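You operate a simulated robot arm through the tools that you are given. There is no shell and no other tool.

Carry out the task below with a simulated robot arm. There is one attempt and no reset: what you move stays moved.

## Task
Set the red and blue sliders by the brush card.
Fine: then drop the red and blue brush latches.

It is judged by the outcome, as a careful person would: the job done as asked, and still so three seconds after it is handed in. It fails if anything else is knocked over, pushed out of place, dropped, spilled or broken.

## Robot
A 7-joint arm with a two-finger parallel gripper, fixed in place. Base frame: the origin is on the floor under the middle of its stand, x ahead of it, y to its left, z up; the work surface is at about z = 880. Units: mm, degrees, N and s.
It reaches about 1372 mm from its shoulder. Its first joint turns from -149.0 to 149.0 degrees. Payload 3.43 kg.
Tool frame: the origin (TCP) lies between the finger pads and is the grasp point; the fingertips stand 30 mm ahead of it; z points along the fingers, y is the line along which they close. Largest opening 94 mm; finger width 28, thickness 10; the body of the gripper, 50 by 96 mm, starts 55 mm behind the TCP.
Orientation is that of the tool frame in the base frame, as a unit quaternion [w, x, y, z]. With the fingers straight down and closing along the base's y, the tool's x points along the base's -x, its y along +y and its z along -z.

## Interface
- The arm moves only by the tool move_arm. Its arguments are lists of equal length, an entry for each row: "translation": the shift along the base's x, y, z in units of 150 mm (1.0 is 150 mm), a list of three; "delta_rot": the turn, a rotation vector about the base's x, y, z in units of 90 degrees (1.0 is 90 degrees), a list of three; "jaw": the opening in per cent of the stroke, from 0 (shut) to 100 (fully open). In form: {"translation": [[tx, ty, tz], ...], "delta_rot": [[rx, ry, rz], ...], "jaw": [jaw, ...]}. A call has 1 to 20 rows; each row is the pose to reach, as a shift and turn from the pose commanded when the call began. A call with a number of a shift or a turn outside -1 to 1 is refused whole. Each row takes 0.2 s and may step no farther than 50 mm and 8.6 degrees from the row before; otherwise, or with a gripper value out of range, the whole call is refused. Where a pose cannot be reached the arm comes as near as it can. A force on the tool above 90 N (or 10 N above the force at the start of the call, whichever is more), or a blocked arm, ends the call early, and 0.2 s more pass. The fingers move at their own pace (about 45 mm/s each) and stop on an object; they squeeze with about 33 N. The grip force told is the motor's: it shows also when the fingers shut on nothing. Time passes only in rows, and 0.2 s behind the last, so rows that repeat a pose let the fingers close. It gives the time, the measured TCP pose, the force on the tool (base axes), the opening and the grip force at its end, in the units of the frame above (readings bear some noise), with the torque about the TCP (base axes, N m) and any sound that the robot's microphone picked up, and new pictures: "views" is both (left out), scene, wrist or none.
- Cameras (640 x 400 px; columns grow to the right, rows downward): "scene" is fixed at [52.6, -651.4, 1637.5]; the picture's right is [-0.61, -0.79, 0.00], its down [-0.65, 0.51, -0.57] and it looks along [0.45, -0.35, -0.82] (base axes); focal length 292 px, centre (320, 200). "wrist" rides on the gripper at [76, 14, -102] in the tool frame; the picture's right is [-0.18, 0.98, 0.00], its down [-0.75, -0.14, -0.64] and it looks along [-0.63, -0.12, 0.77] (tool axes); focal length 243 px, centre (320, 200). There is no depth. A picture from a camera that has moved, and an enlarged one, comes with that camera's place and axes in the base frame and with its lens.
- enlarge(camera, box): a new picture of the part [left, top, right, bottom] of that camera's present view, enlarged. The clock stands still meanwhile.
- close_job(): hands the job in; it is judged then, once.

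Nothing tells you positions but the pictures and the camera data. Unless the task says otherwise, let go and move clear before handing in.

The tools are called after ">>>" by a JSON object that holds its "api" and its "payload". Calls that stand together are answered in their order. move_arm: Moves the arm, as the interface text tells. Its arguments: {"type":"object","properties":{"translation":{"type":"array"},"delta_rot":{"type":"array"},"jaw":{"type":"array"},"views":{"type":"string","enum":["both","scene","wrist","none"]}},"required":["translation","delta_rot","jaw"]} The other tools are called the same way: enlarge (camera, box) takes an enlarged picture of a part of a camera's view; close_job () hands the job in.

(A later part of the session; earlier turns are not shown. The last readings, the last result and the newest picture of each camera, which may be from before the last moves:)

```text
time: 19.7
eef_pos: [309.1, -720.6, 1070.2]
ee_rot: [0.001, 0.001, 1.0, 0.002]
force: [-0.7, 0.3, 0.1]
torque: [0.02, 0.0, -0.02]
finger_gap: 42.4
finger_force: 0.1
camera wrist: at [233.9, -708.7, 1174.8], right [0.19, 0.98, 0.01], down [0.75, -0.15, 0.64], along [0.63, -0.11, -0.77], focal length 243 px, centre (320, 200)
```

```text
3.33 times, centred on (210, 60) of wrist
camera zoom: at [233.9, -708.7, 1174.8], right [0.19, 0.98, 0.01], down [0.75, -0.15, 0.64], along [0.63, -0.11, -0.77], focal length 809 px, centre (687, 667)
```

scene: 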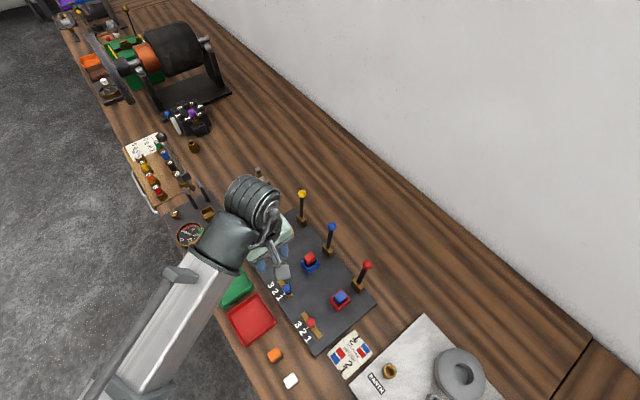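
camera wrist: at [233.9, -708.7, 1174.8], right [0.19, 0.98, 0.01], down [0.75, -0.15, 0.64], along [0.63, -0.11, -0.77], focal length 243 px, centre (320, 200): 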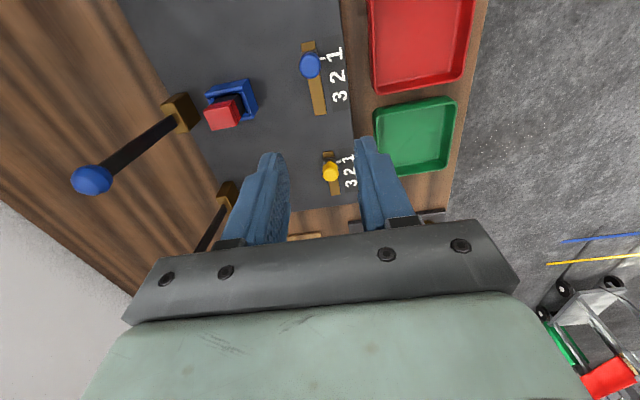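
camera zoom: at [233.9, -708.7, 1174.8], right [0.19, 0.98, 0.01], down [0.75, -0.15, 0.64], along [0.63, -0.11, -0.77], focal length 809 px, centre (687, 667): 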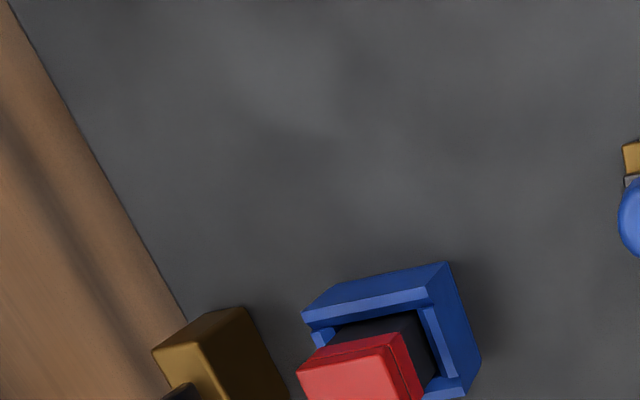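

Blue is at 1 and red at 2, and everything else is undisturbed. Next are the levers: red lever knob about (180, −882, 1036), pivot about y = −871, falling toward +y over its brush holder. I'll raise, shut the fingers, and travel above the lever tops.

>>> {"api": "move_arm", "payload": {"translation": [[0, 0, 0.15], [-0.15, -0.05, 0.33], [-0.35, -0.2, 0.33], [-0.55, -0.35, 0.33], [-0.72, -0.5, 0.33], [-0.865, -0.65, 0.33], [-0.865, -0.8, 0.33], [-0.865, -0.8, 0.33]], "delta_rot": [[0, 0, 0], [0, 0, 0], [0, 0, 0], [0, 0, 0], [0, 0, 0], [0, 0, 0], [0, 0, 0], [0, 0, 0]], "jaw": [30, 15, 5, 2, 2, 2, 2, 2]}}

>>> {"api": "enlarge", "payload": {"camera": "wrist", "box": [180, 20, 340, 140]}}

```text
time: 21.5
eef_pos: [181.7, -841.4, 1121.0]
ee_rot: [0.001, 0.0, 1.0, 0.003]
force: [0.1, 0.9, 0.1]
torque: [-0.01, -0.01, -0.02]
finger_gap: 1.7
finger_force: 0.1
camera wrist: at [105.8, -828.1, 1224.5], right [0.18, 0.98, 0.01], down [0.75, -0.14, 0.64], along [0.63, -0.12, -0.77], focal length 243 px, centre (320, 200)
```

scene: 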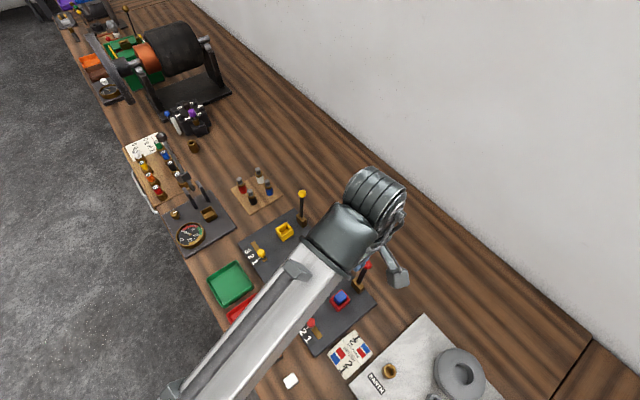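
wrist: 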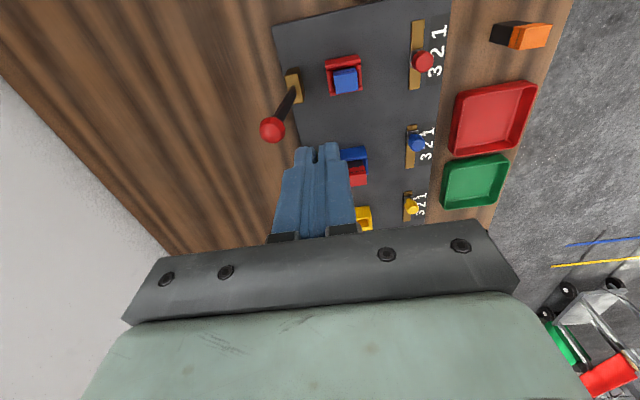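

```text
3.33 times, centred on (260, 80) of wrist
camera zoom: at [105.8, -828.1, 1224.5], right [0.18, 0.98, 0.01], down [0.75, -0.14, 0.64], along [0.63, -0.12, -0.77], focal length 809 px, centre (520, 600)
```

zoom: 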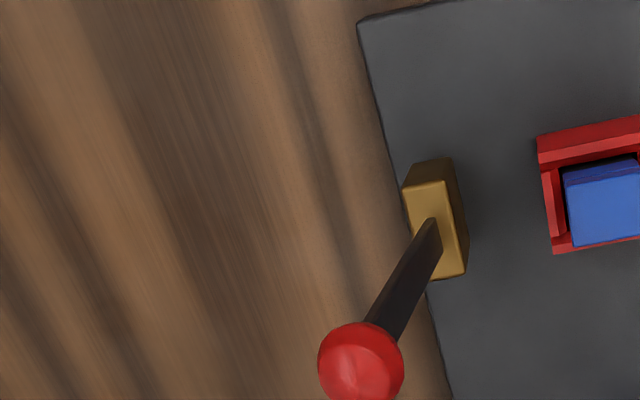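

The finger is in the right x line. I'll go behind the red lever (wall side), descend, and push its knob gently toward +y.

>>> {"api": "move_arm", "payload": {"translation": [[0, -0.2, 0], [0, -0.4, 0], [0, -0.56, 0], [0, -0.56, -0.15], [0, -0.56, -0.3], [0, -0.56, -0.46], [0, -0.56, -0.46]], "delta_rot": [[0, 0, 0], [0, 0, 0], [0, 0, 0], [0, 0, 0], [0, 0, 0], [0, 0, 0], [0, 0, 0]], "jaw": [2, 2, 2, 2, 2, 2, 2]}}

>>> {"api": "enlarge", "payload": {"camera": "wrist", "box": [260, 90, 420, 190]}}

```text
time: 23.1
eef_pos: [180.3, -926.1, 1051.4]
ee_rot: [0.002, 0.0, 1.0, 0.003]
force: [-0.5, -0.4, 0.2]
torque: [-0.03, -0.02, 0.02]
finger_gap: 2.1
finger_force: 0.0
camera wrist: at [105.4, -912.1, 1154.6], right [0.18, 0.98, 0.0], down [0.75, -0.14, 0.64], along [0.63, -0.12, -0.77], focal length 243 px, centre (320, 200)
```

scene: 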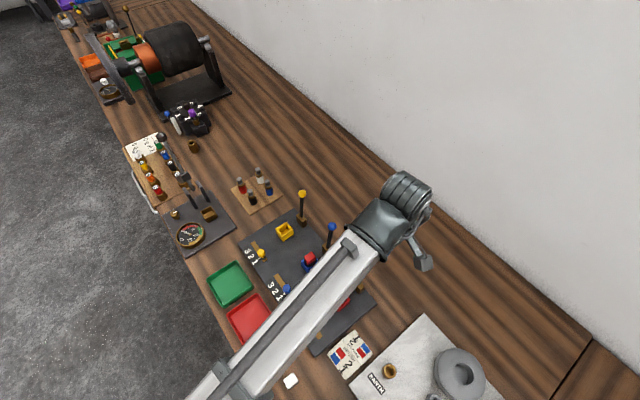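
wrist: 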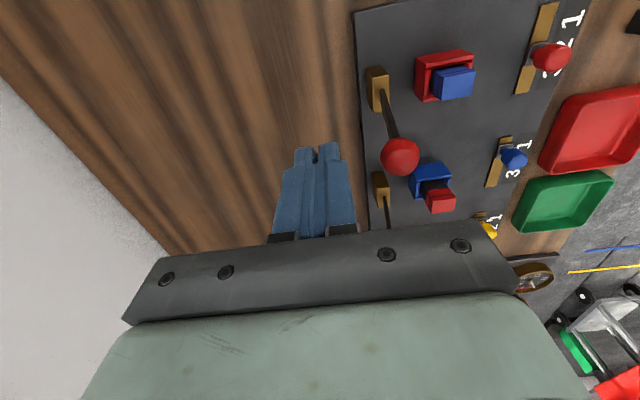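

```text
4.00 times, centred on (340, 140) of wrist
camera zoom: at [105.4, -912.1, 1154.6], right [0.18, 0.98, 0.0], down [0.75, -0.14, 0.64], along [0.63, -0.12, -0.77], focal length 970 px, centre (240, 440)
```

zoom: 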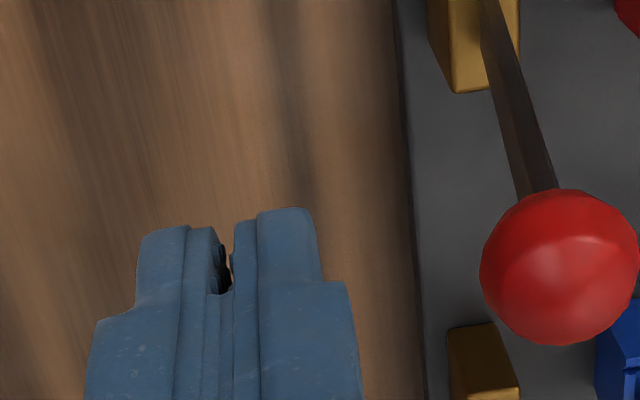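

Fingers are behind the knob. I'll push toward +y slowly and watch the force.

>>> {"api": "move_arm", "payload": {"translation": [[0, 0.06, 0], [0, 0.12, 0], [0, 0.16, 0], [0, 0.2, 0], [0, 0.24, 0], [0, 0.28, 0], [0, 0.32, 0], [0, 0.32, 0]], "delta_rot": [[0, 0, 0], [0, 0, 0], [0, 0, 0], [0, 0, 0], [0, 0, 0], [0, 0, 0], [0, 0, 0], [0, 0, 0]], "jaw": [2, 2, 2, 2, 2, 2, 2, 2]}}

```text
time: 24.9
eef_pos: [180.7, -879.9, 1052.2]
ee_rot: [0.0, 0.0, 1.0, 0.002]
force: [-0.7, 0.3, 0.0]
torque: [0.02, 0.02, -0.02]
finger_gap: 1.5
finger_force: 0.1
camera wrist: at [104.8, -866.0, 1155.8], right [0.18, 0.98, 0.01], down [0.75, -0.14, 0.64], along [0.63, -0.11, -0.77], focal length 243 px, centre (320, 200)
```

scene: 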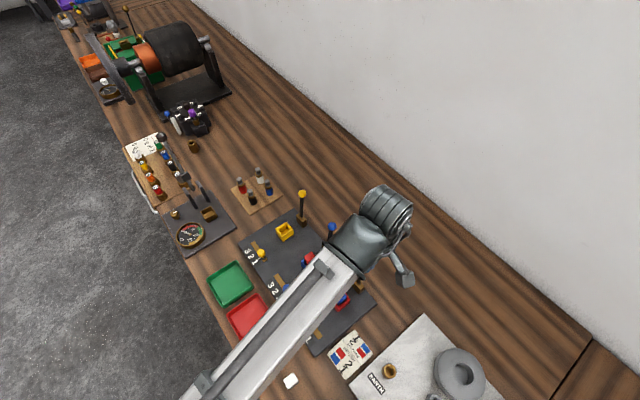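
wrist: 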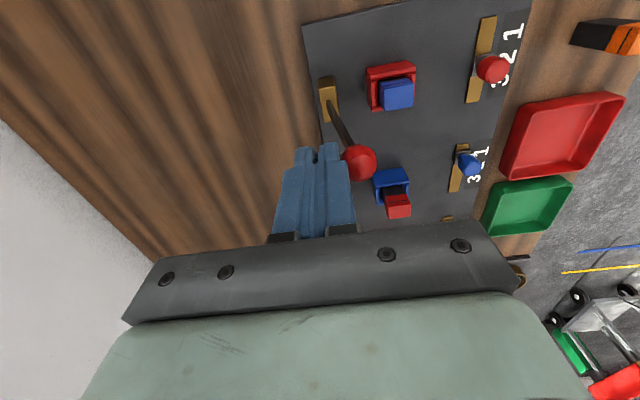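

The lever moves freely with almost no force. I'll keep following it over and downward along its arc.

>>> {"api": "move_arm", "payload": {"translation": [[0, 0.05, 0], [0, 0.1, -0.02], [0, 0.15, -0.04], [0, 0.2, -0.07], [0, 0.25, -0.1], [0, 0.3, -0.13], [0, 0.3, -0.13]], "delta_rot": [[0, 0, 0], [0, 0, 0], [0, 0, 0], [0, 0, 0], [0, 0, 0], [0, 0, 0], [0, 0, 0]], "jaw": [2, 2, 2, 2, 2, 2, 2]}}

>>> {"api": "enlarge", "payload": {"camera": "wrist", "box": [250, 60, 410, 180]}}

```text
time: 26.5
eef_pos: [180.9, -834.0, 1032.5]
ee_rot: [0.001, 0.0, 1.0, 0.003]
force: [-0.1, 0.7, 0.6]
torque: [0.02, 0.02, -0.03]
finger_gap: 1.8
finger_force: 0.0
camera wrist: at [104.9, -821.1, 1135.9], right [0.18, 0.98, 0.01], down [0.75, -0.14, 0.64], along [0.63, -0.12, -0.77], focal length 243 px, centre (320, 200)
```

scene: 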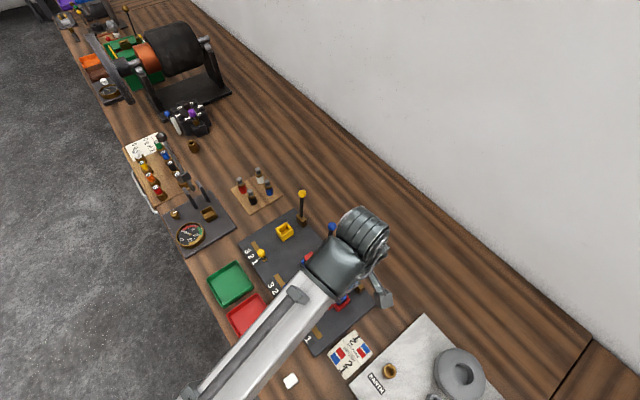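
wrist: 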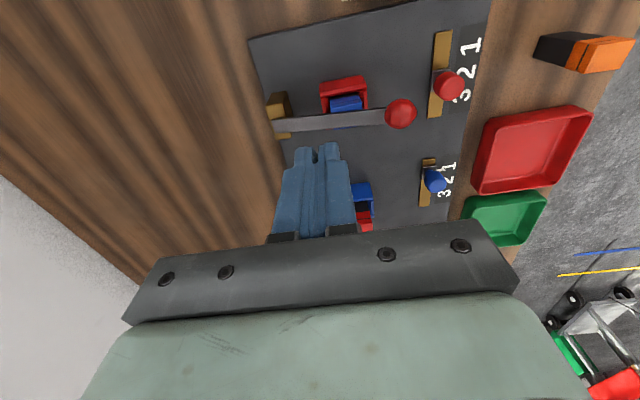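

```text
3.33 times, centred on (330, 120) of wrist
camera zoom: at [104.9, -821.1, 1135.9], right [0.18, 0.98, 0.01], down [0.75, -0.14, 0.64], along [0.63, -0.12, -0.77], focal length 809 px, centre (287, 467)
```

zoom: 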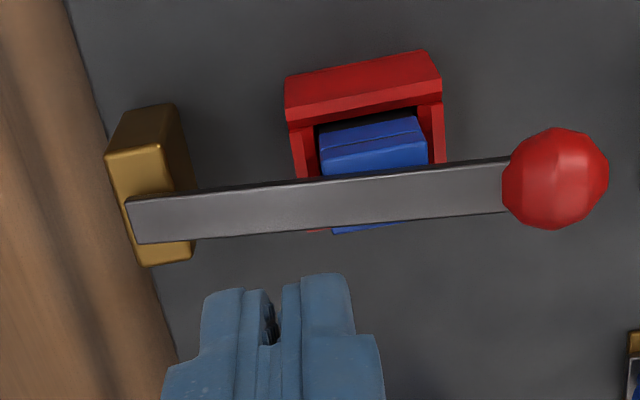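

The red lever tipped over by itself and now lies on the brush, about 10° above horizontal. I'll test with a light press on the bar to see whether it's fully down.

>>> {"api": "move_arm", "payload": {"translation": [[0, 0.11, 0], [0, 0.22, 0], [0, 0.22, -0.1], [0, 0.22, -0.2], [0, 0.22, -0.25], [0, 0.22, -0.25]], "delta_rot": [[0, 0, 0], [0, 0, 0], [0, 0, 0], [0, 0, 0], [0, 0, 0], [0, 0, 0]], "jaw": [2, 2, 2, 2, 2, 2]}}

>>> {"api": "enlarge", "payload": {"camera": "wrist", "box": [230, 90, 410, 210]}}

>>> {"api": "enlarge", "payload": {"camera": "scene", "box": [280, 240, 400, 340]}}

```text
time: 27.9
eef_pos: [181.6, -801.4, 993.4]
ee_rot: [0.001, 0.0, 1.0, 0.002]
force: [0.2, -0.2, 0.4]
torque: [0.02, 0.04, 0.01]
finger_gap: 1.7
finger_force: 0.1
camera wrist: at [105.2, -788.9, 1096.8], right [0.18, 0.98, 0.01], down [0.75, -0.14, 0.64], along [0.63, -0.12, -0.77], focal length 243 px, centre (320, 200)
```

scene: 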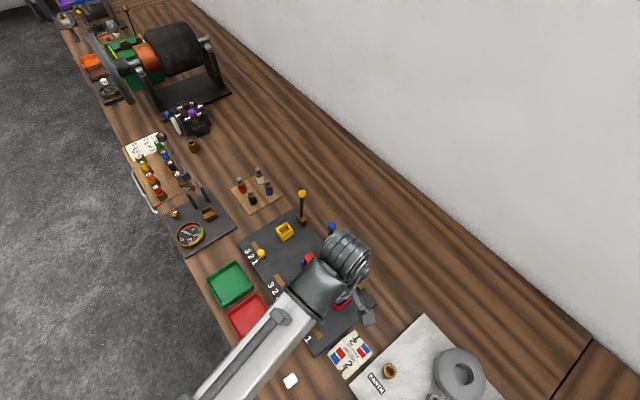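
wrist: 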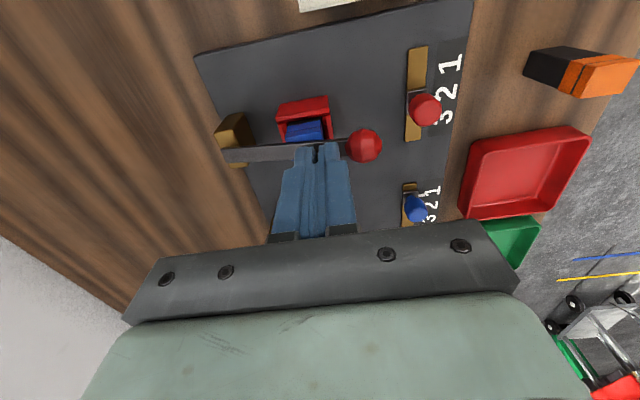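

```text
3.33 times, centred on (320, 150) of wrist
camera zoom: at [105.2, -788.9, 1096.8], right [0.18, 0.98, 0.01], down [0.75, -0.14, 0.64], along [0.63, -0.12, -0.77], focal length 809 px, centre (320, 367)
```

zoom: 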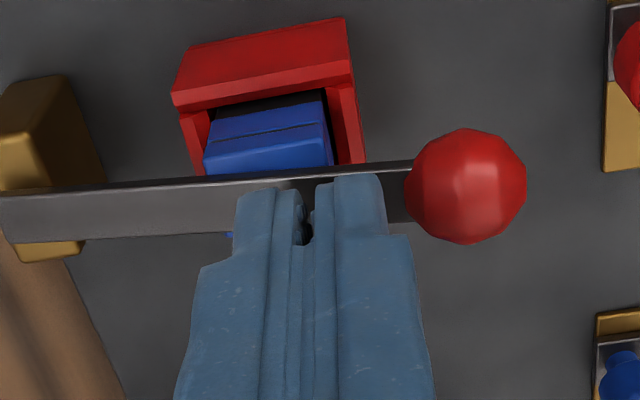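

```text
4.00 times, centred on (340, 290) of scene
camera zoom: at [52.6, -651.4, 1637.5], right [-0.61, -0.79, 0.0], down [-0.65, 0.51, -0.57], along [0.45, -0.35, -0.82], focal length 1169 px, centre (240, -160)
```

zoom: 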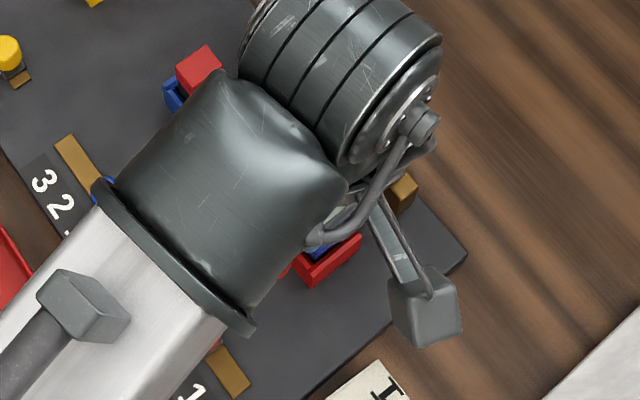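

>>> {"api": "move_arm", "payload": {"translation": [[0, 0, -0.013], [0, 0, -0.027], [0, 0, -0.04], [0, 0, -0.04]], "delta_rot": [[0, 0, 0], [0, 0, 0], [0, 0, 0], [0, 0, 0]], "jaw": [2, 2, 2, 2], "views": "none"}}

```text
time: 28.9
eef_pos: [179.8, -801.1, 987.6]
ee_rot: [0.001, -0.001, 1.0, 0.003]
force: [0.6, -0.3, -0.4]
torque: [0.01, 0.02, 0.01]
finger_gap: 2.0
finger_force: 0.1
```

>>> {"api": "move_arm", "payload": {"translation": [[0, 0, -0.007], [0, 0, -0.014], [0, 0, -0.021], [0, 0, -0.021]], "delta_rot": [[0, 0, 0], [0, 0, 0], [0, 0, 0], [0, 0, 0]], "jaw": [2, 2, 2, 2], "views": "wrist"}}

>>> {"api": "enlarge", "payload": {"camera": "wrist", "box": [230, 90, 410, 210]}}

```text
time: 29.9
eef_pos: [178.0, -801.3, 985.8]
ee_rot: [0.001, 0.0, 1.0, 0.002]
force: [3.9, -0.2, 12.3]
torque: [0.12, -0.16, -0.03]
finger_gap: 2.1
finger_force: 0.7
camera wrist: at [103.8, -787.9, 1088.8], right [0.18, 0.98, 0.0], down [0.75, -0.14, 0.64], along [0.63, -0.12, -0.77], focal length 243 px, centre (320, 200)
```

wrist: 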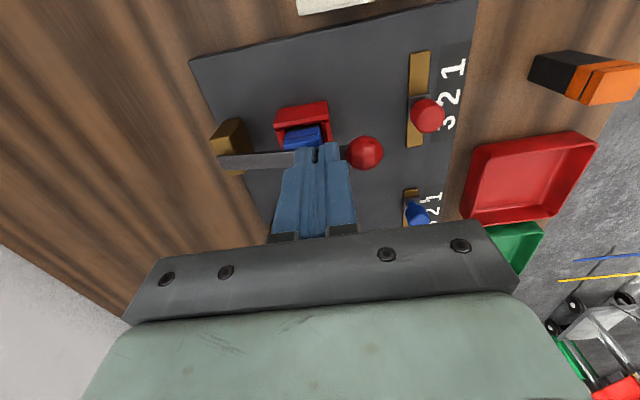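

```text
3.33 times, centred on (320, 150) of wrist
camera zoom: at [103.8, -787.9, 1088.8], right [0.18, 0.98, 0.0], down [0.75, -0.14, 0.64], along [0.63, -0.12, -0.77], focal length 809 px, centre (320, 367)
```

zoom: 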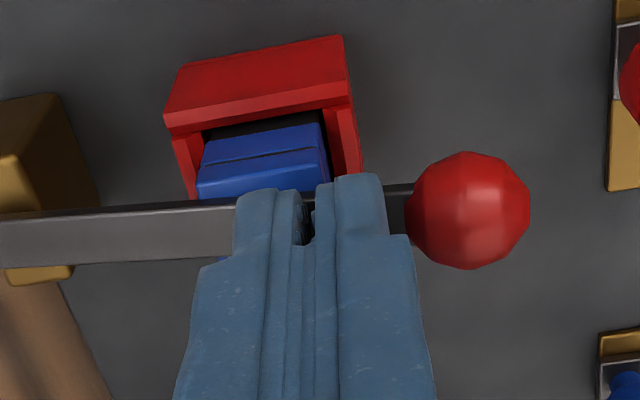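

Contact at the expected height with 12 N and no visible give. One slightly firmer press will show whether it seats any further.

>>> {"api": "move_arm", "payload": {"translation": [[0, 0, -0.007], [0, 0, -0.014], [0, 0, -0.014]], "delta_rot": [[0, 0, 0], [0, 0, 0], [0, 0, 0]], "jaw": [2, 2, 2], "views": "none"}}

```text
time: 30.7
eef_pos: [179.8, -801.0, 985.2]
ee_rot: [0.001, 0.001, 1.0, 0.002]
force: [-0.8, -1.1, 35.9]
torque: [0.42, -0.01, 0.04]
finger_gap: 1.5
finger_force: 0.0
```

It's rigid at 36 N, so the red latch is fully down. I'll lift off and look at it.

>>> {"api": "move_arm", "payload": {"translation": [[0, 0, 0.05], [0, 0, 0.2], [0, 0, 0.4], [0, 0.1, 0.6], [0, 0.25, 0.8], [0, 0.4, 0.9], [0, 0.4, 0.9]], "delta_rot": [[0, 0, 0], [0, 0, 0], [0, 0, 0], [0, 0, 0], [0, 0, 0], [0, 0, 0], [0, 0, 0]], "jaw": [2, 2, 2, 2, 2, 2, 2]}}

>>> {"api": "enlarge", "payload": {"camera": "wrist", "box": [130, 0, 390, 160]}}

>>> {"api": "enlarge", "payload": {"camera": "scene", "box": [280, 210, 400, 330]}}

```text
time: 32.3
eef_pos: [177.6, -739.7, 1120.7]
ee_rot: [0.0, 0.0, 1.0, 0.003]
force: [0.0, 0.4, -0.5]
torque: [-0.02, 0.01, -0.04]
finger_gap: 2.4
finger_force: 0.0
camera wrist: at [103.0, -727.2, 1224.2], right [0.18, 0.98, 0.01], down [0.75, -0.14, 0.64], along [0.63, -0.11, -0.77], focal length 243 px, centre (320, 200)
```

scene: 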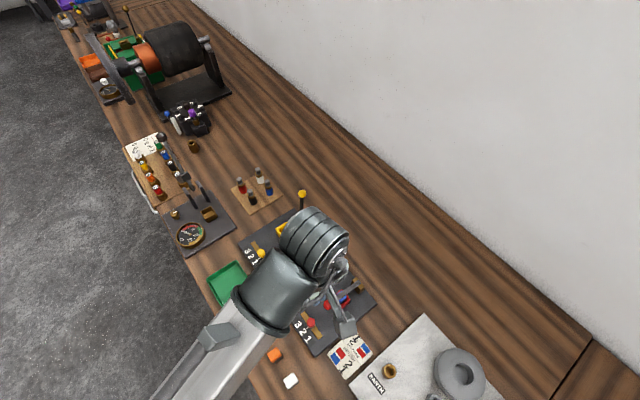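
wrist: 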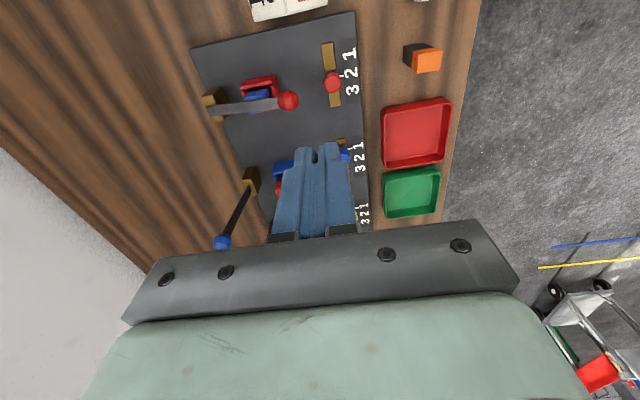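

```text
2.46 times, centred on (260, 80) of wrist
camera zoom: at [103.0, -727.2, 1224.2], right [0.18, 0.98, 0.01], down [0.75, -0.14, 0.64], along [0.63, -0.11, -0.77], focal length 597 px, centre (468, 495)
```

zoom: 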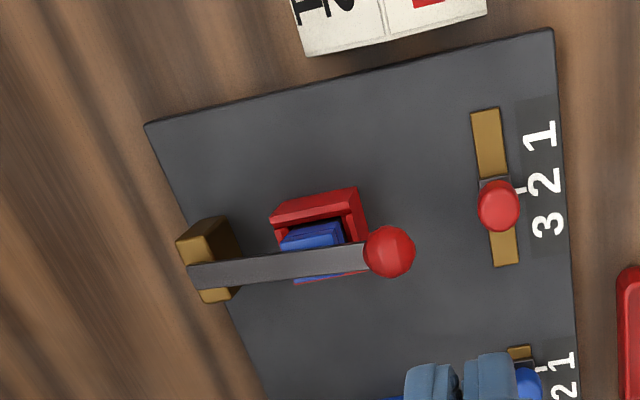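

```text
3.33 times, centred on (340, 270) of scene
camera zoom: at [52.6, -651.4, 1637.5], right [-0.61, -0.79, 0.0], down [-0.65, 0.51, -0.57], along [0.45, -0.35, -0.82], focal length 974 px, centre (253, -33)
```

zoom: 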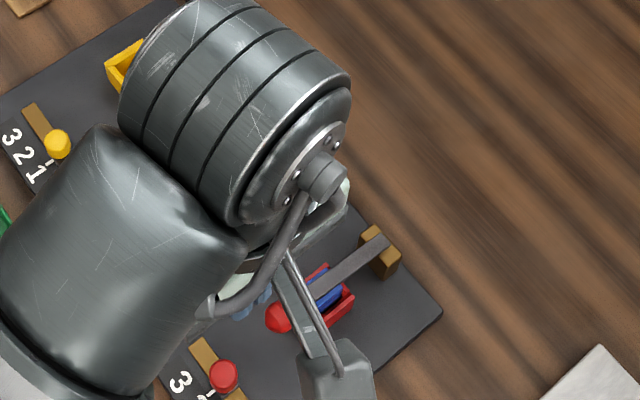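

Red latch is down and the brush is undisturbed. Now the same for the blue lever, 120 mm further along x: travel high, go behind it, descend.

>>> {"api": "move_arm", "payload": {"translation": [[0.15, -0.15, 0], [0.3, -0.32, 0], [0.45, -0.5, 0], [0.6, -0.67, 0], [0.72, -0.84, 0], [0.8, -1.0, 0], [0.8, -1.0, 0]], "delta_rot": [[0, 0, 0], [0, 0, 0], [0, 0, 0], [0, 0, 0], [0, 0, 0], [0, 0, 0], [0, 0, 0]], "jaw": [2, 2, 2, 2, 2, 2, 2]}}

>>> {"api": "enlarge", "payload": {"camera": "scene", "box": [270, 240, 390, 360]}}

```text
time: 33.9
eef_pos: [300.2, -894.0, 1118.1]
ee_rot: [0.001, 0.0, 1.0, 0.003]
force: [0.3, 0.4, 0.2]
torque: [-0.02, -0.01, -0.01]
finger_gap: 1.9
finger_force: 0.1
camera wrist: at [225.6, -881.2, 1222.0], right [0.18, 0.98, 0.01], down [0.75, -0.14, 0.64], along [0.63, -0.12, -0.77], focal length 243 px, centre (320, 200)
```

scene: 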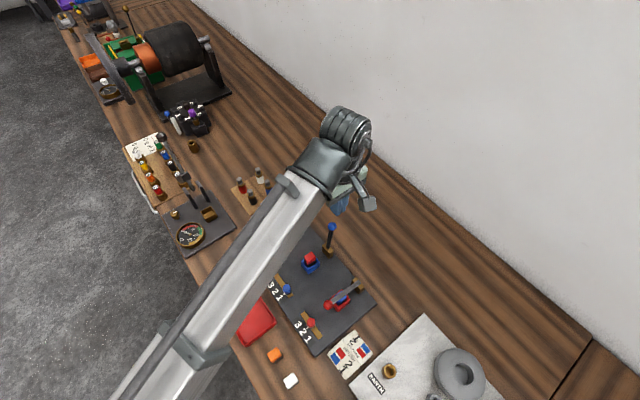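
wrist: 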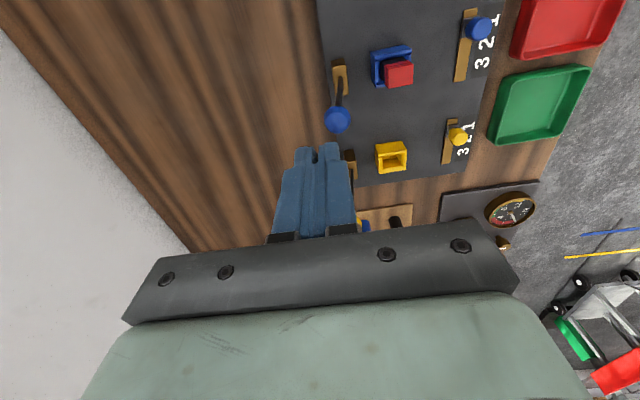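

```text
3.33 times, centred on (330, 300) of scene
camera zoom: at [52.6, -651.4, 1637.5], right [-0.61, -0.79, 0.0], down [-0.65, 0.51, -0.57], along [0.45, -0.35, -0.82], focal length 974 px, centre (287, -133)
```

zoom: 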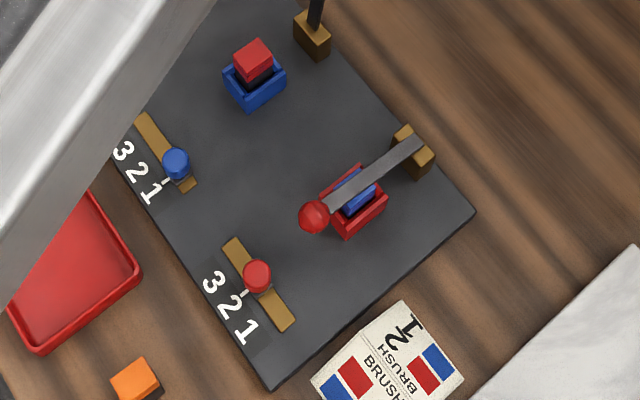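

Sliders read red 2, blue 1 from the scene too. Going behind the blue lever and descending.

>>> {"api": "move_arm", "payload": {"translation": [[0, -0.12, 0], [0, -0.22, 0], [0, -0.22, -0.15], [0, -0.22, -0.3], [0, -0.22, -0.45], [0, -0.22, -0.45]], "delta_rot": [[0, 0, 0], [0, 0, 0], [0, 0, 0], [0, 0, 0], [0, 0, 0], [0, 0, 0]], "jaw": [2, 2, 2, 2, 2, 2], "views": "wrist"}}

```text
time: 35.3
eef_pos: [300.2, -924.6, 1050.4]
ee_rot: [0.001, -0.001, 1.0, 0.002]
force: [-1.1, 0.2, -0.4]
torque: [0.02, 0.04, -0.01]
finger_gap: 1.9
finger_force: 0.0
camera wrist: at [225.1, -911.3, 1153.1], right [0.18, 0.98, 0.01], down [0.75, -0.14, 0.64], along [0.63, -0.12, -0.77], focal length 243 px, centre (320, 200)
```

wrist: 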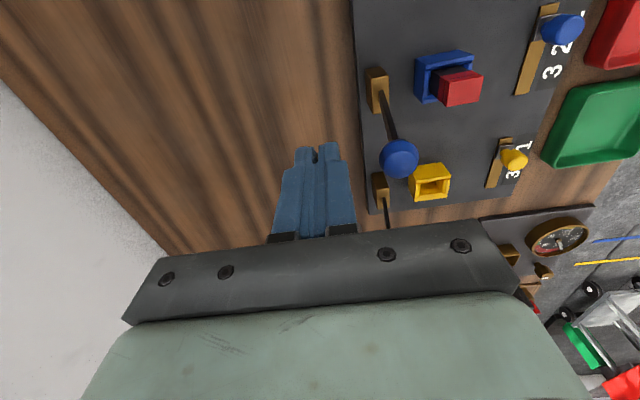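

Same geometry as with the red one. I'll push the blue lever over the same way.

>>> {"api": "move_arm", "payload": {"translation": [[0, 0.06, 0], [0, 0.12, 0], [0, 0.16, 0], [0, 0.2, 0], [0, 0.24, 0], [0, 0.28, 0], [0, 0.32, 0], [0, 0.32, 0]], "delta_rot": [[0, 0, 0], [0, 0, 0], [0, 0, 0], [0, 0, 0], [0, 0, 0], [0, 0, 0], [0, 0, 0], [0, 0, 0]], "jaw": [2, 2, 2, 2, 2, 2, 2, 2], "views": "wrist"}}

```text
time: 37.1
eef_pos: [299.8, -877.3, 1048.9]
ee_rot: [0.001, 0.0, 1.0, 0.002]
force: [-0.1, -0.6, 0.2]
torque: [0.0, -0.01, -0.03]
finger_gap: 2.0
finger_force: 0.0
camera wrist: at [224.2, -863.4, 1152.8], right [0.18, 0.98, 0.01], down [0.75, -0.15, 0.64], along [0.63, -0.12, -0.77], focal length 243 px, centre (320, 200)
```

wrist: 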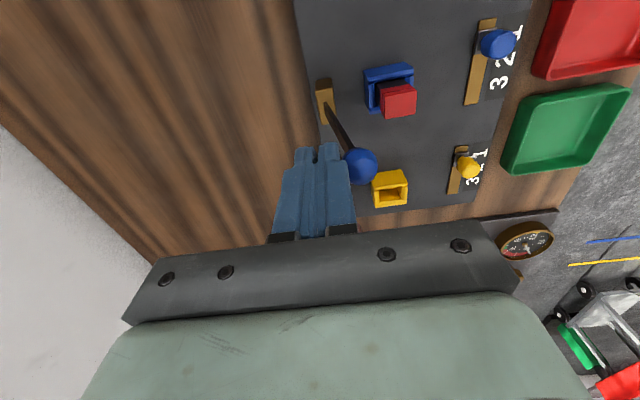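

>>> {"api": "move_arm", "payload": {"translation": [[0, 0.05, 0], [0, 0.1, -0.02], [0, 0.15, -0.04], [0, 0.2, -0.07], [0, 0.25, -0.1], [0, 0.3, -0.1], [0, 0.3, -0.1], [0, 0.3, -0.1]], "delta_rot": [[0, 0, 0], [0, 0, 0], [0, 0, 0], [0, 0, 0], [0, 0, 0], [0, 0, 0], [0, 0, 0], [0, 0, 0]], "jaw": [2, 2, 2, 2, 2, 2, 2, 2]}}

>>> {"api": "enlarge", "payload": {"camera": "wrist", "box": [250, 60, 410, 180]}}

```text
time: 38.9
eef_pos: [299.0, -831.3, 1034.6]
ee_rot: [0.001, 0.0, 1.0, 0.002]
force: [0.1, 0.8, 0.1]
torque: [0.03, 0.0, 0.0]
finger_gap: 1.9
finger_force: 0.1
camera wrist: at [223.4, -818.1, 1137.8], right [0.18, 0.98, 0.01], down [0.75, -0.14, 0.64], along [0.63, -0.11, -0.77], focal length 243 px, centre (320, 200)
```

scene: 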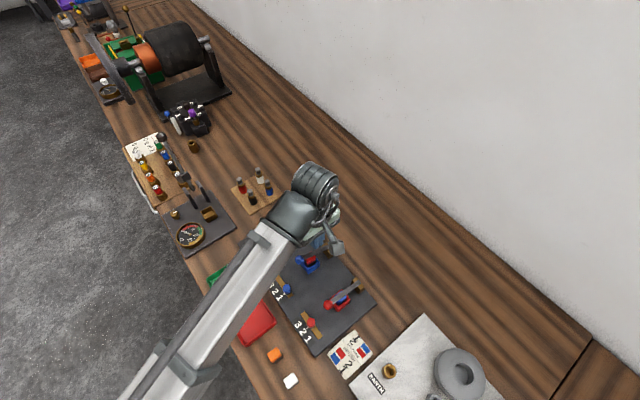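
wrist: 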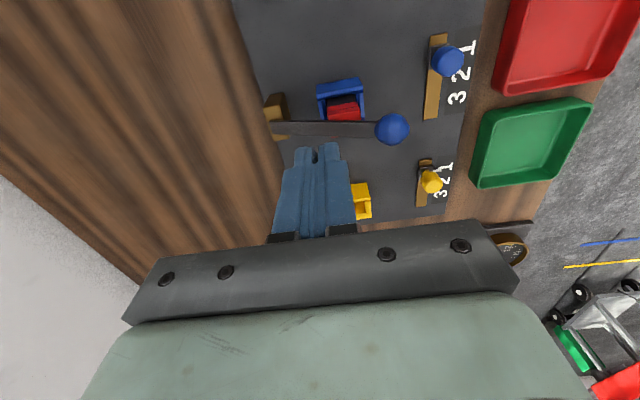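

```text
3.33 times, centred on (330, 120) of wrist
camera zoom: at [223.4, -818.1, 1137.8], right [0.18, 0.98, 0.01], down [0.75, -0.14, 0.64], along [0.63, -0.11, -0.77], focal length 809 px, centre (287, 467)
```

zoom: 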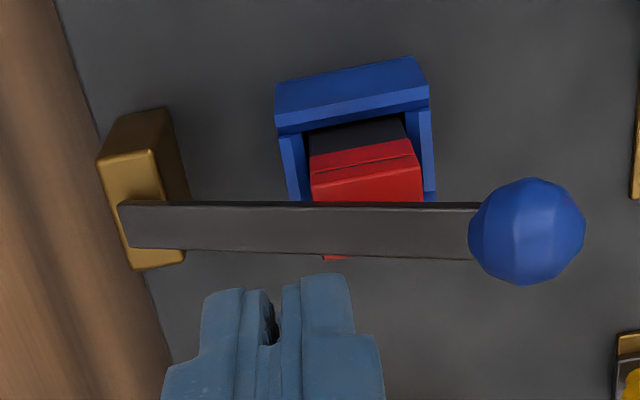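

The blue lever came down but rests higher, its knob at z ≈ 980 against 957 for red, because the brush in the blue holder stands about 10 mm proud. I'll come over the bar and press lightly to see whether the latch seats the brush.

>>> {"api": "move_arm", "payload": {"translation": [[0.005, 0.06, 0], [0.005, 0.127, 0], [0.005, 0.127, -0.08], [0.005, 0.127, -0.15], [0.005, 0.127, -0.165], [0.005, 0.127, -0.165]], "delta_rot": [[0, 0, 0], [0, 0, 0], [0, 0, 0], [0, 0, 0], [0, 0, 0], [0, 0, 0]], "jaw": [2, 2, 2, 2, 2, 2], "views": "wrist"}}

>>> {"api": "enlarge", "payload": {"camera": "wrist", "box": [230, 80, 410, 200]}}

```text
time: 40.3
eef_pos: [300.2, -812.1, 1010.6]
ee_rot: [0.002, 0.0, 1.0, 0.003]
force: [-0.2, 0.1, -0.2]
torque: [-0.02, 0.03, 0.01]
finger_gap: 2.1
finger_force: 0.0
camera wrist: at [224.4, -798.7, 1112.8], right [0.18, 0.98, 0.01], down [0.75, -0.14, 0.64], along [0.63, -0.12, -0.77], focal length 243 px, centre (320, 200)
```

wrist: 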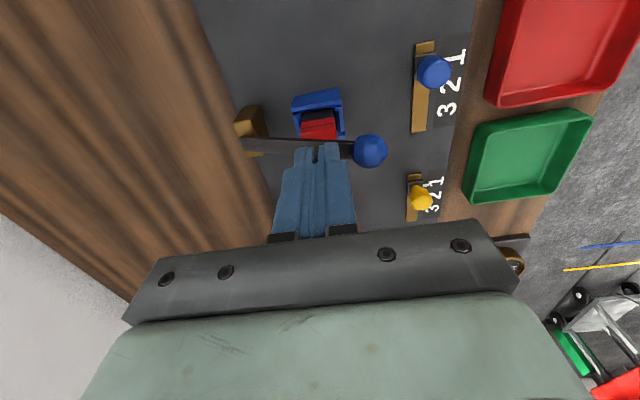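

```text
3.33 times, centred on (320, 140) of wrist
camera zoom: at [224.4, -798.7, 1112.8], right [0.18, 0.98, 0.01], down [0.75, -0.14, 0.64], along [0.63, -0.12, -0.77], focal length 809 px, centre (320, 400)
```

zoom: 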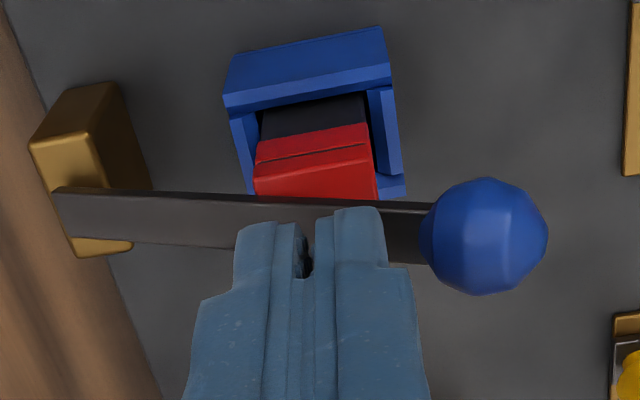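

>>> {"api": "move_arm", "payload": {"translation": [[0, 0, -0.012], [0, 0, -0.024], [0, 0, -0.036], [0, 0, -0.036]], "delta_rot": [[0, 0, 0], [0, 0, 0], [0, 0, 0], [0, 0, 0]], "jaw": [2, 2, 2, 2], "views": "none"}}

```text
time: 41.3
eef_pos: [300.7, -812.0, 1005.4]
ee_rot: [0.001, 0.0, 1.0, 0.003]
force: [-0.5, -0.1, -0.1]
torque: [0.0, 0.02, -0.01]
finger_gap: 2.1
finger_force: 0.0
```

>>> {"api": "move_arm", "payload": {"translation": [[0, 0, -0.008], [0, 0, -0.016], [0, 0, -0.024], [0, 0, -0.024]], "delta_rot": [[0, 0, 0], [0, 0, 0], [0, 0, 0], [0, 0, 0]], "jaw": [2, 2, 2, 2], "views": "none"}}

```text
time: 42.3
eef_pos: [299.9, -813.1, 1002.5]
ee_rot: [0.0, -0.001, 1.0, 0.002]
force: [2.4, -0.2, 8.1]
torque: [0.07, -0.11, -0.04]
finger_gap: 2.1
finger_force: 0.3
```

>>> {"api": "move_arm", "payload": {"translation": [[0, 0, -0.007], [0, 0, -0.014], [0, 0, -0.014]], "delta_rot": [[0, 0, 0], [0, 0, 0], [0, 0, 0]], "jaw": [2, 2, 2], "views": "none"}}

```text
time: 43.1
eef_pos: [300.5, -811.6, 1000.5]
ee_rot: [0.001, -0.001, 1.0, 0.001]
force: [1.3, -1.1, 29.7]
torque: [0.31, 0.02, -0.07]
finger_gap: 1.6
finger_force: 0.1
```

The bar is rigid at about 30 N, so the brush doesn't yield. I'll back off and take a closer look at the blue holder before doing anything more.

>>> {"api": "move_arm", "payload": {"translation": [[0, 0, 0.05], [0, 0, 0.15], [-0.1, 0.1, 0.25], [-0.25, 0.2, 0.35], [-0.4, 0.3, 0.4], [-0.4, 0.3, 0.4]], "delta_rot": [[0, 0, 0], [0, 0, 0], [0, 0, 0], [0, 0, 0], [0, 0, 0], [0, 0, 0]], "jaw": [2, 2, 2, 2, 2, 2]}}

>>> {"api": "enlarge", "payload": {"camera": "wrist", "box": [180, 60, 340, 180]}}

>>> {"api": "enlarge", "payload": {"camera": "scene", "box": [280, 230, 380, 320]}}

```text
time: 44.5
eef_pos: [239.9, -766.6, 1059.4]
ee_rot: [0.001, -0.001, 1.0, 0.003]
force: [0.8, 0.1, 0.0]
torque: [-0.04, -0.02, 0.05]
finger_gap: 2.0
finger_force: 0.0
camera wrist: at [165.3, -753.0, 1162.5], right [0.18, 0.98, 0.01], down [0.75, -0.14, 0.64], along [0.63, -0.11, -0.77], focal length 243 px, centre (320, 200)
```

scene: 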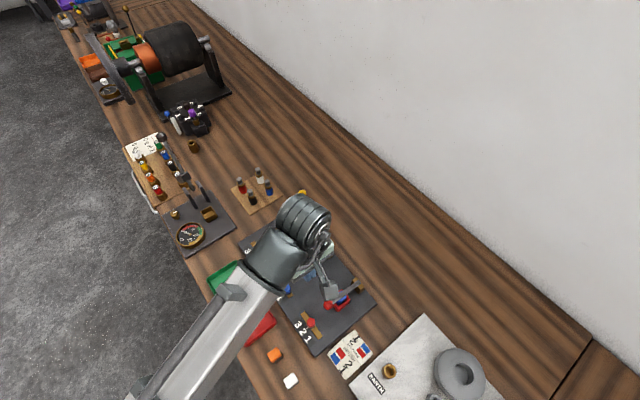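
wrist: 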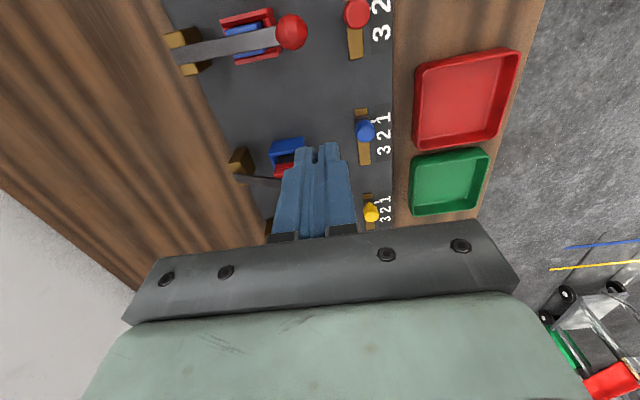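

```text
3.33 times, centred on (260, 120) of wrist
camera zoom: at [165.3, -753.0, 1162.5], right [0.18, 0.98, 0.01], down [0.75, -0.14, 0.64], along [0.63, -0.11, -0.77], focal length 809 px, centre (520, 467)
```

zoom: 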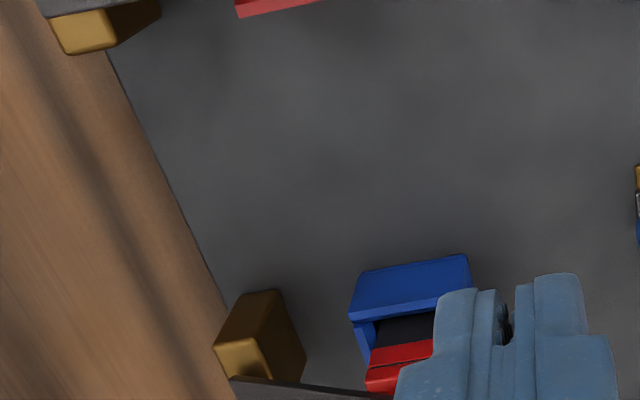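

```text
4.44 times, centred on (330, 275) of scene
camera zoom: at [52.6, -651.4, 1637.5], right [-0.61, -0.79, 0.0], down [-0.65, 0.51, -0.57], along [0.45, -0.35, -0.82], focal length 1299 px, centre (276, -133)
```

zoom: 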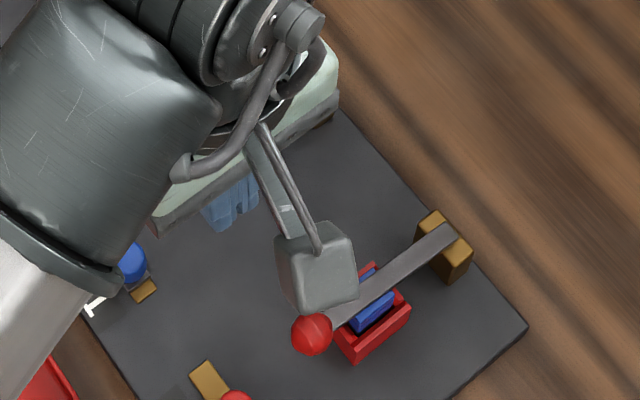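

>>> {"api": "move_arm", "payload": {"translation": [[0, 0, 0.03], [0, -0.1, 0.06], [0.1, -0.2, 0.06], [0.1, -0.3, 0.06], [0.1, -0.3, 0.06], [0.1, -0.3, 0.06]], "delta_rot": [[0, 0, 0], [0, 0, 0], [0, 0, 0], [0, 0, 0], [0, 0, 0], [0, 0, 0]], "jaw": [40, 60, 80, 100, 100, 100]}}

>>> {"api": "enlarge", "payload": {"camera": "wrist", "box": [230, 70, 410, 200]}}

>>> {"api": "enlarge", "payload": {"camera": "wrist", "box": [220, 0, 380, 100]}}

>>> {"api": "enlarge", "payload": {"camera": "scene", "box": [280, 230, 380, 320]}}

```text
time: 45.9
eef_pos: [254.3, -813.4, 1069.8]
ee_rot: [0.001, 0.0, 1.0, 0.003]
force: [-0.4, 0.4, 0.1]
torque: [-0.01, 0.01, -0.02]
finger_gap: 94.0
finger_force: 0.0
camera wrist: at [179.7, -799.3, 1172.3], right [0.18, 0.98, 0.01], down [0.75, -0.14, 0.64], along [0.63, -0.12, -0.77], focal length 243 px, centre (320, 200)
```

scene: 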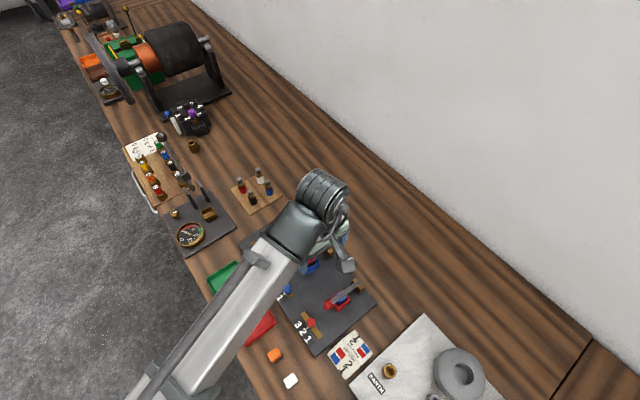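
wrist: 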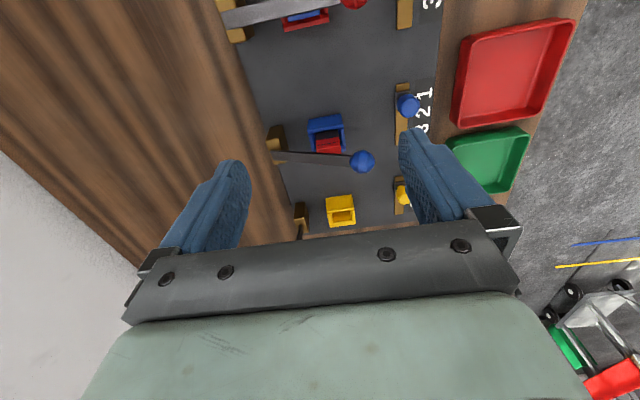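

```text
3.08 times, centred on (320, 135) of wrist
camera zoom: at [179.7, -799.3, 1172.3], right [0.18, 0.98, 0.01], down [0.75, -0.14, 0.64], along [0.63, -0.12, -0.77], focal length 746 px, centre (320, 400)
```

zoom: 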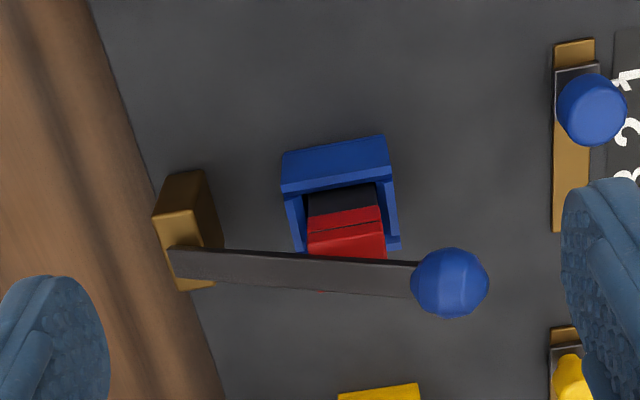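

```text
4.00 times, centred on (300, 50) of wrist
camera zoom: at [179.7, -799.3, 1172.3], right [0.18, 0.98, 0.01], down [0.75, -0.14, 0.64], along [0.63, -0.12, -0.77], focal length 970 px, centre (400, 800)
```

zoom: 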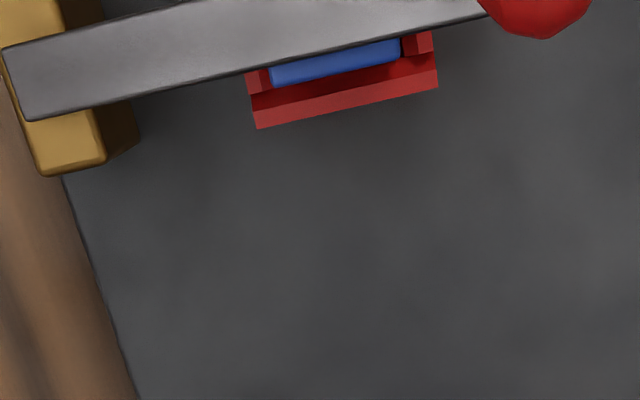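

```text
4.44 times, centred on (330, 275) of scene
camera zoom: at [52.6, -651.4, 1637.5], right [-0.61, -0.79, 0.0], down [-0.65, 0.51, -0.57], along [0.45, -0.35, -0.82], focal length 1299 px, centre (276, -133)
```

zoom: 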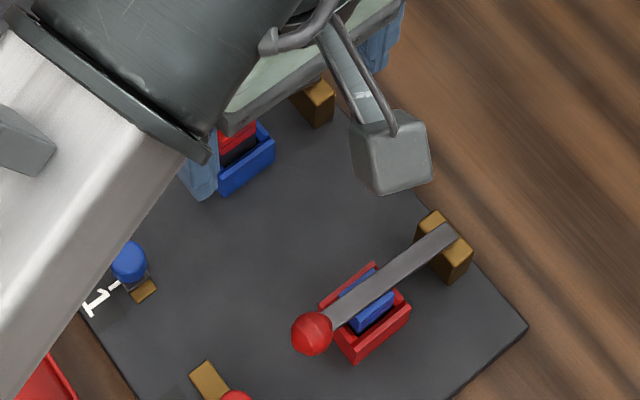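

The bar on the blue side rests on the taller red-capped brush. I'll study the empty yellow holder for its inner shape, to understand how a brush should seat.

>>> {"api": "enlarge", "payload": {"camera": "wrist", "box": [300, 175, 380, 235]}}

>>> {"api": "enlarge", "payload": {"camera": "wrist", "box": [255, 100, 385, 190]}}

>>> {"api": "enlarge", "payload": {"camera": "scene", "box": [255, 330, 315, 395]}}

```text
6.67 times, centred on (340, 205) of wrist
camera zoom: at [179.7, -799.3, 1172.3], right [0.18, 0.98, 0.01], down [0.75, -0.14, 0.64], along [0.63, -0.12, -0.77], focal length 1618 px, centre (187, 167)
```

zoom: 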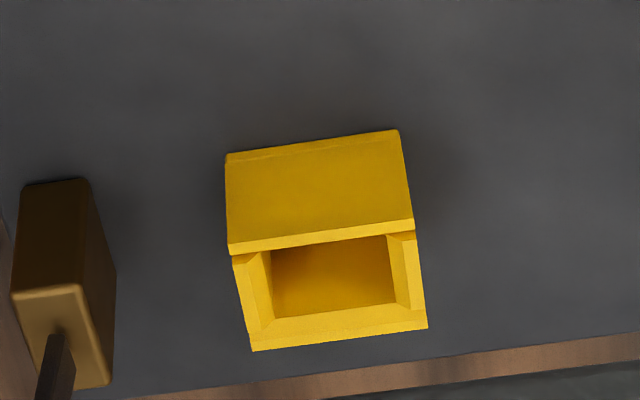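

```text
4.44 times, centred on (320, 145) of wrist
camera zoom: at [179.7, -799.3, 1172.3], right [0.18, 0.98, 0.01], down [0.75, -0.14, 0.64], along [0.63, -0.12, -0.77], focal length 1078 px, centre (320, 444)
```

zoom: 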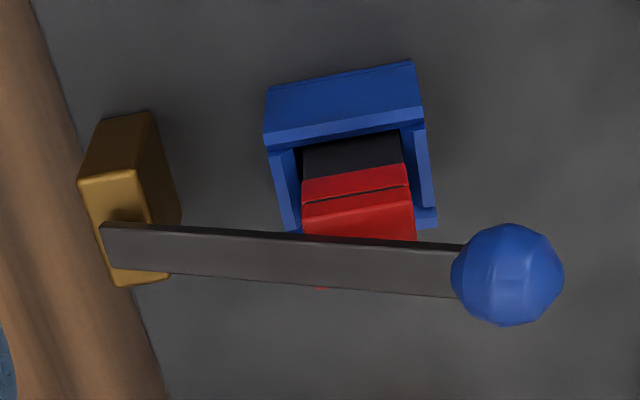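

```text
6.15 times, centred on (285, 362) of scene
camera zoom: at [52.6, -651.4, 1637.5], right [-0.61, -0.79, 0.0], down [-0.65, 0.51, -0.57], along [0.45, -0.35, -0.82], focal length 1798 px, centre (535, -800)
```

zoom: 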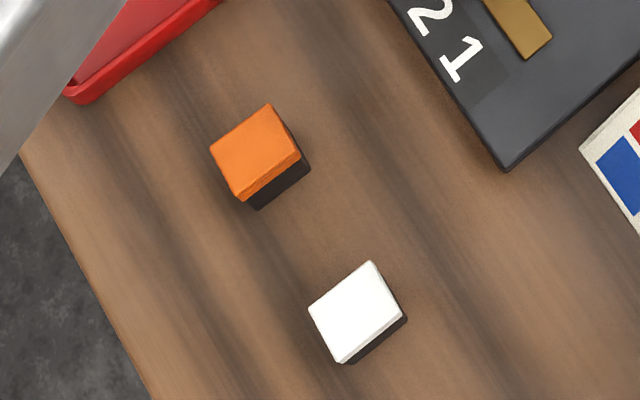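

I'll tilt the gripper so the wrist camera sees the blue holder from the side.

>>> {"api": "move_arm", "payload": {"translation": [[-0.03, 0, 0.02], [-0.06, 0, 0.02], [-0.1, 0, 0.0], [-0.14, 0, -0.05], [-0.17, 0, -0.1], [-0.2, 0, -0.17], [-0.2, 0, -0.17]], "delta_rot": [[0, -0.085, 0], [0, -0.17, 0], [0, -0.255, 0], [0, -0.34, 0], [0, -0.425, 0], [0, -0.5, 0], [0, -0.5, 0]], "jaw": [100, 100, 100, 100, 100, 100, 100]}}

>>> {"api": "enlarge", "payload": {"camera": "wrist", "box": [210, 40, 430, 190]}}

```text
time: 47.5
eef_pos: [225.4, -812.6, 1043.3]
ee_rot: [0.385, -0.001, 0.923, 0.002]
force: [0.1, -0.8, 0.4]
torque: [0.01, 0.0, -0.02]
finger_gap: 94.1
finger_force: 0.1
camera wrist: at [99.7, -798.8, 1062.7], right [0.13, 0.98, 0.13], down [0.08, -0.14, 0.99], along [0.99, -0.11, -0.09], focal length 243 px, centre (320, 200)
```

scene: 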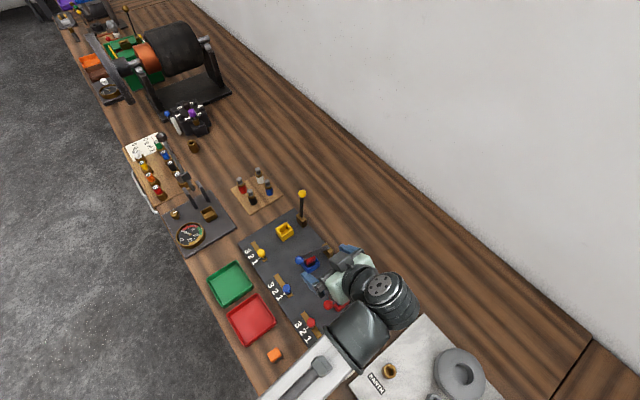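
wrist: 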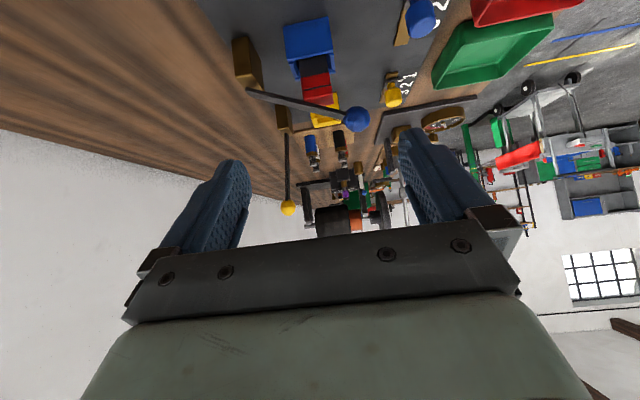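

```text
2.67 times, centred on (320, 115) of wrist
camera zoom: at [99.7, -798.8, 1062.7], right [0.13, 0.98, 0.13], down [0.08, -0.14, 0.99], along [0.99, -0.11, -0.09], focal length 647 px, centre (320, 427)
```

zoom: 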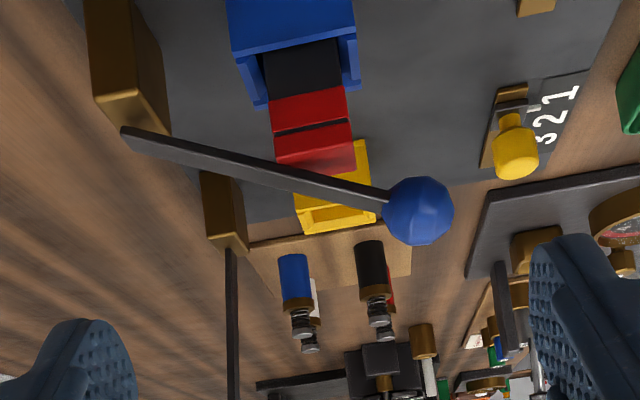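

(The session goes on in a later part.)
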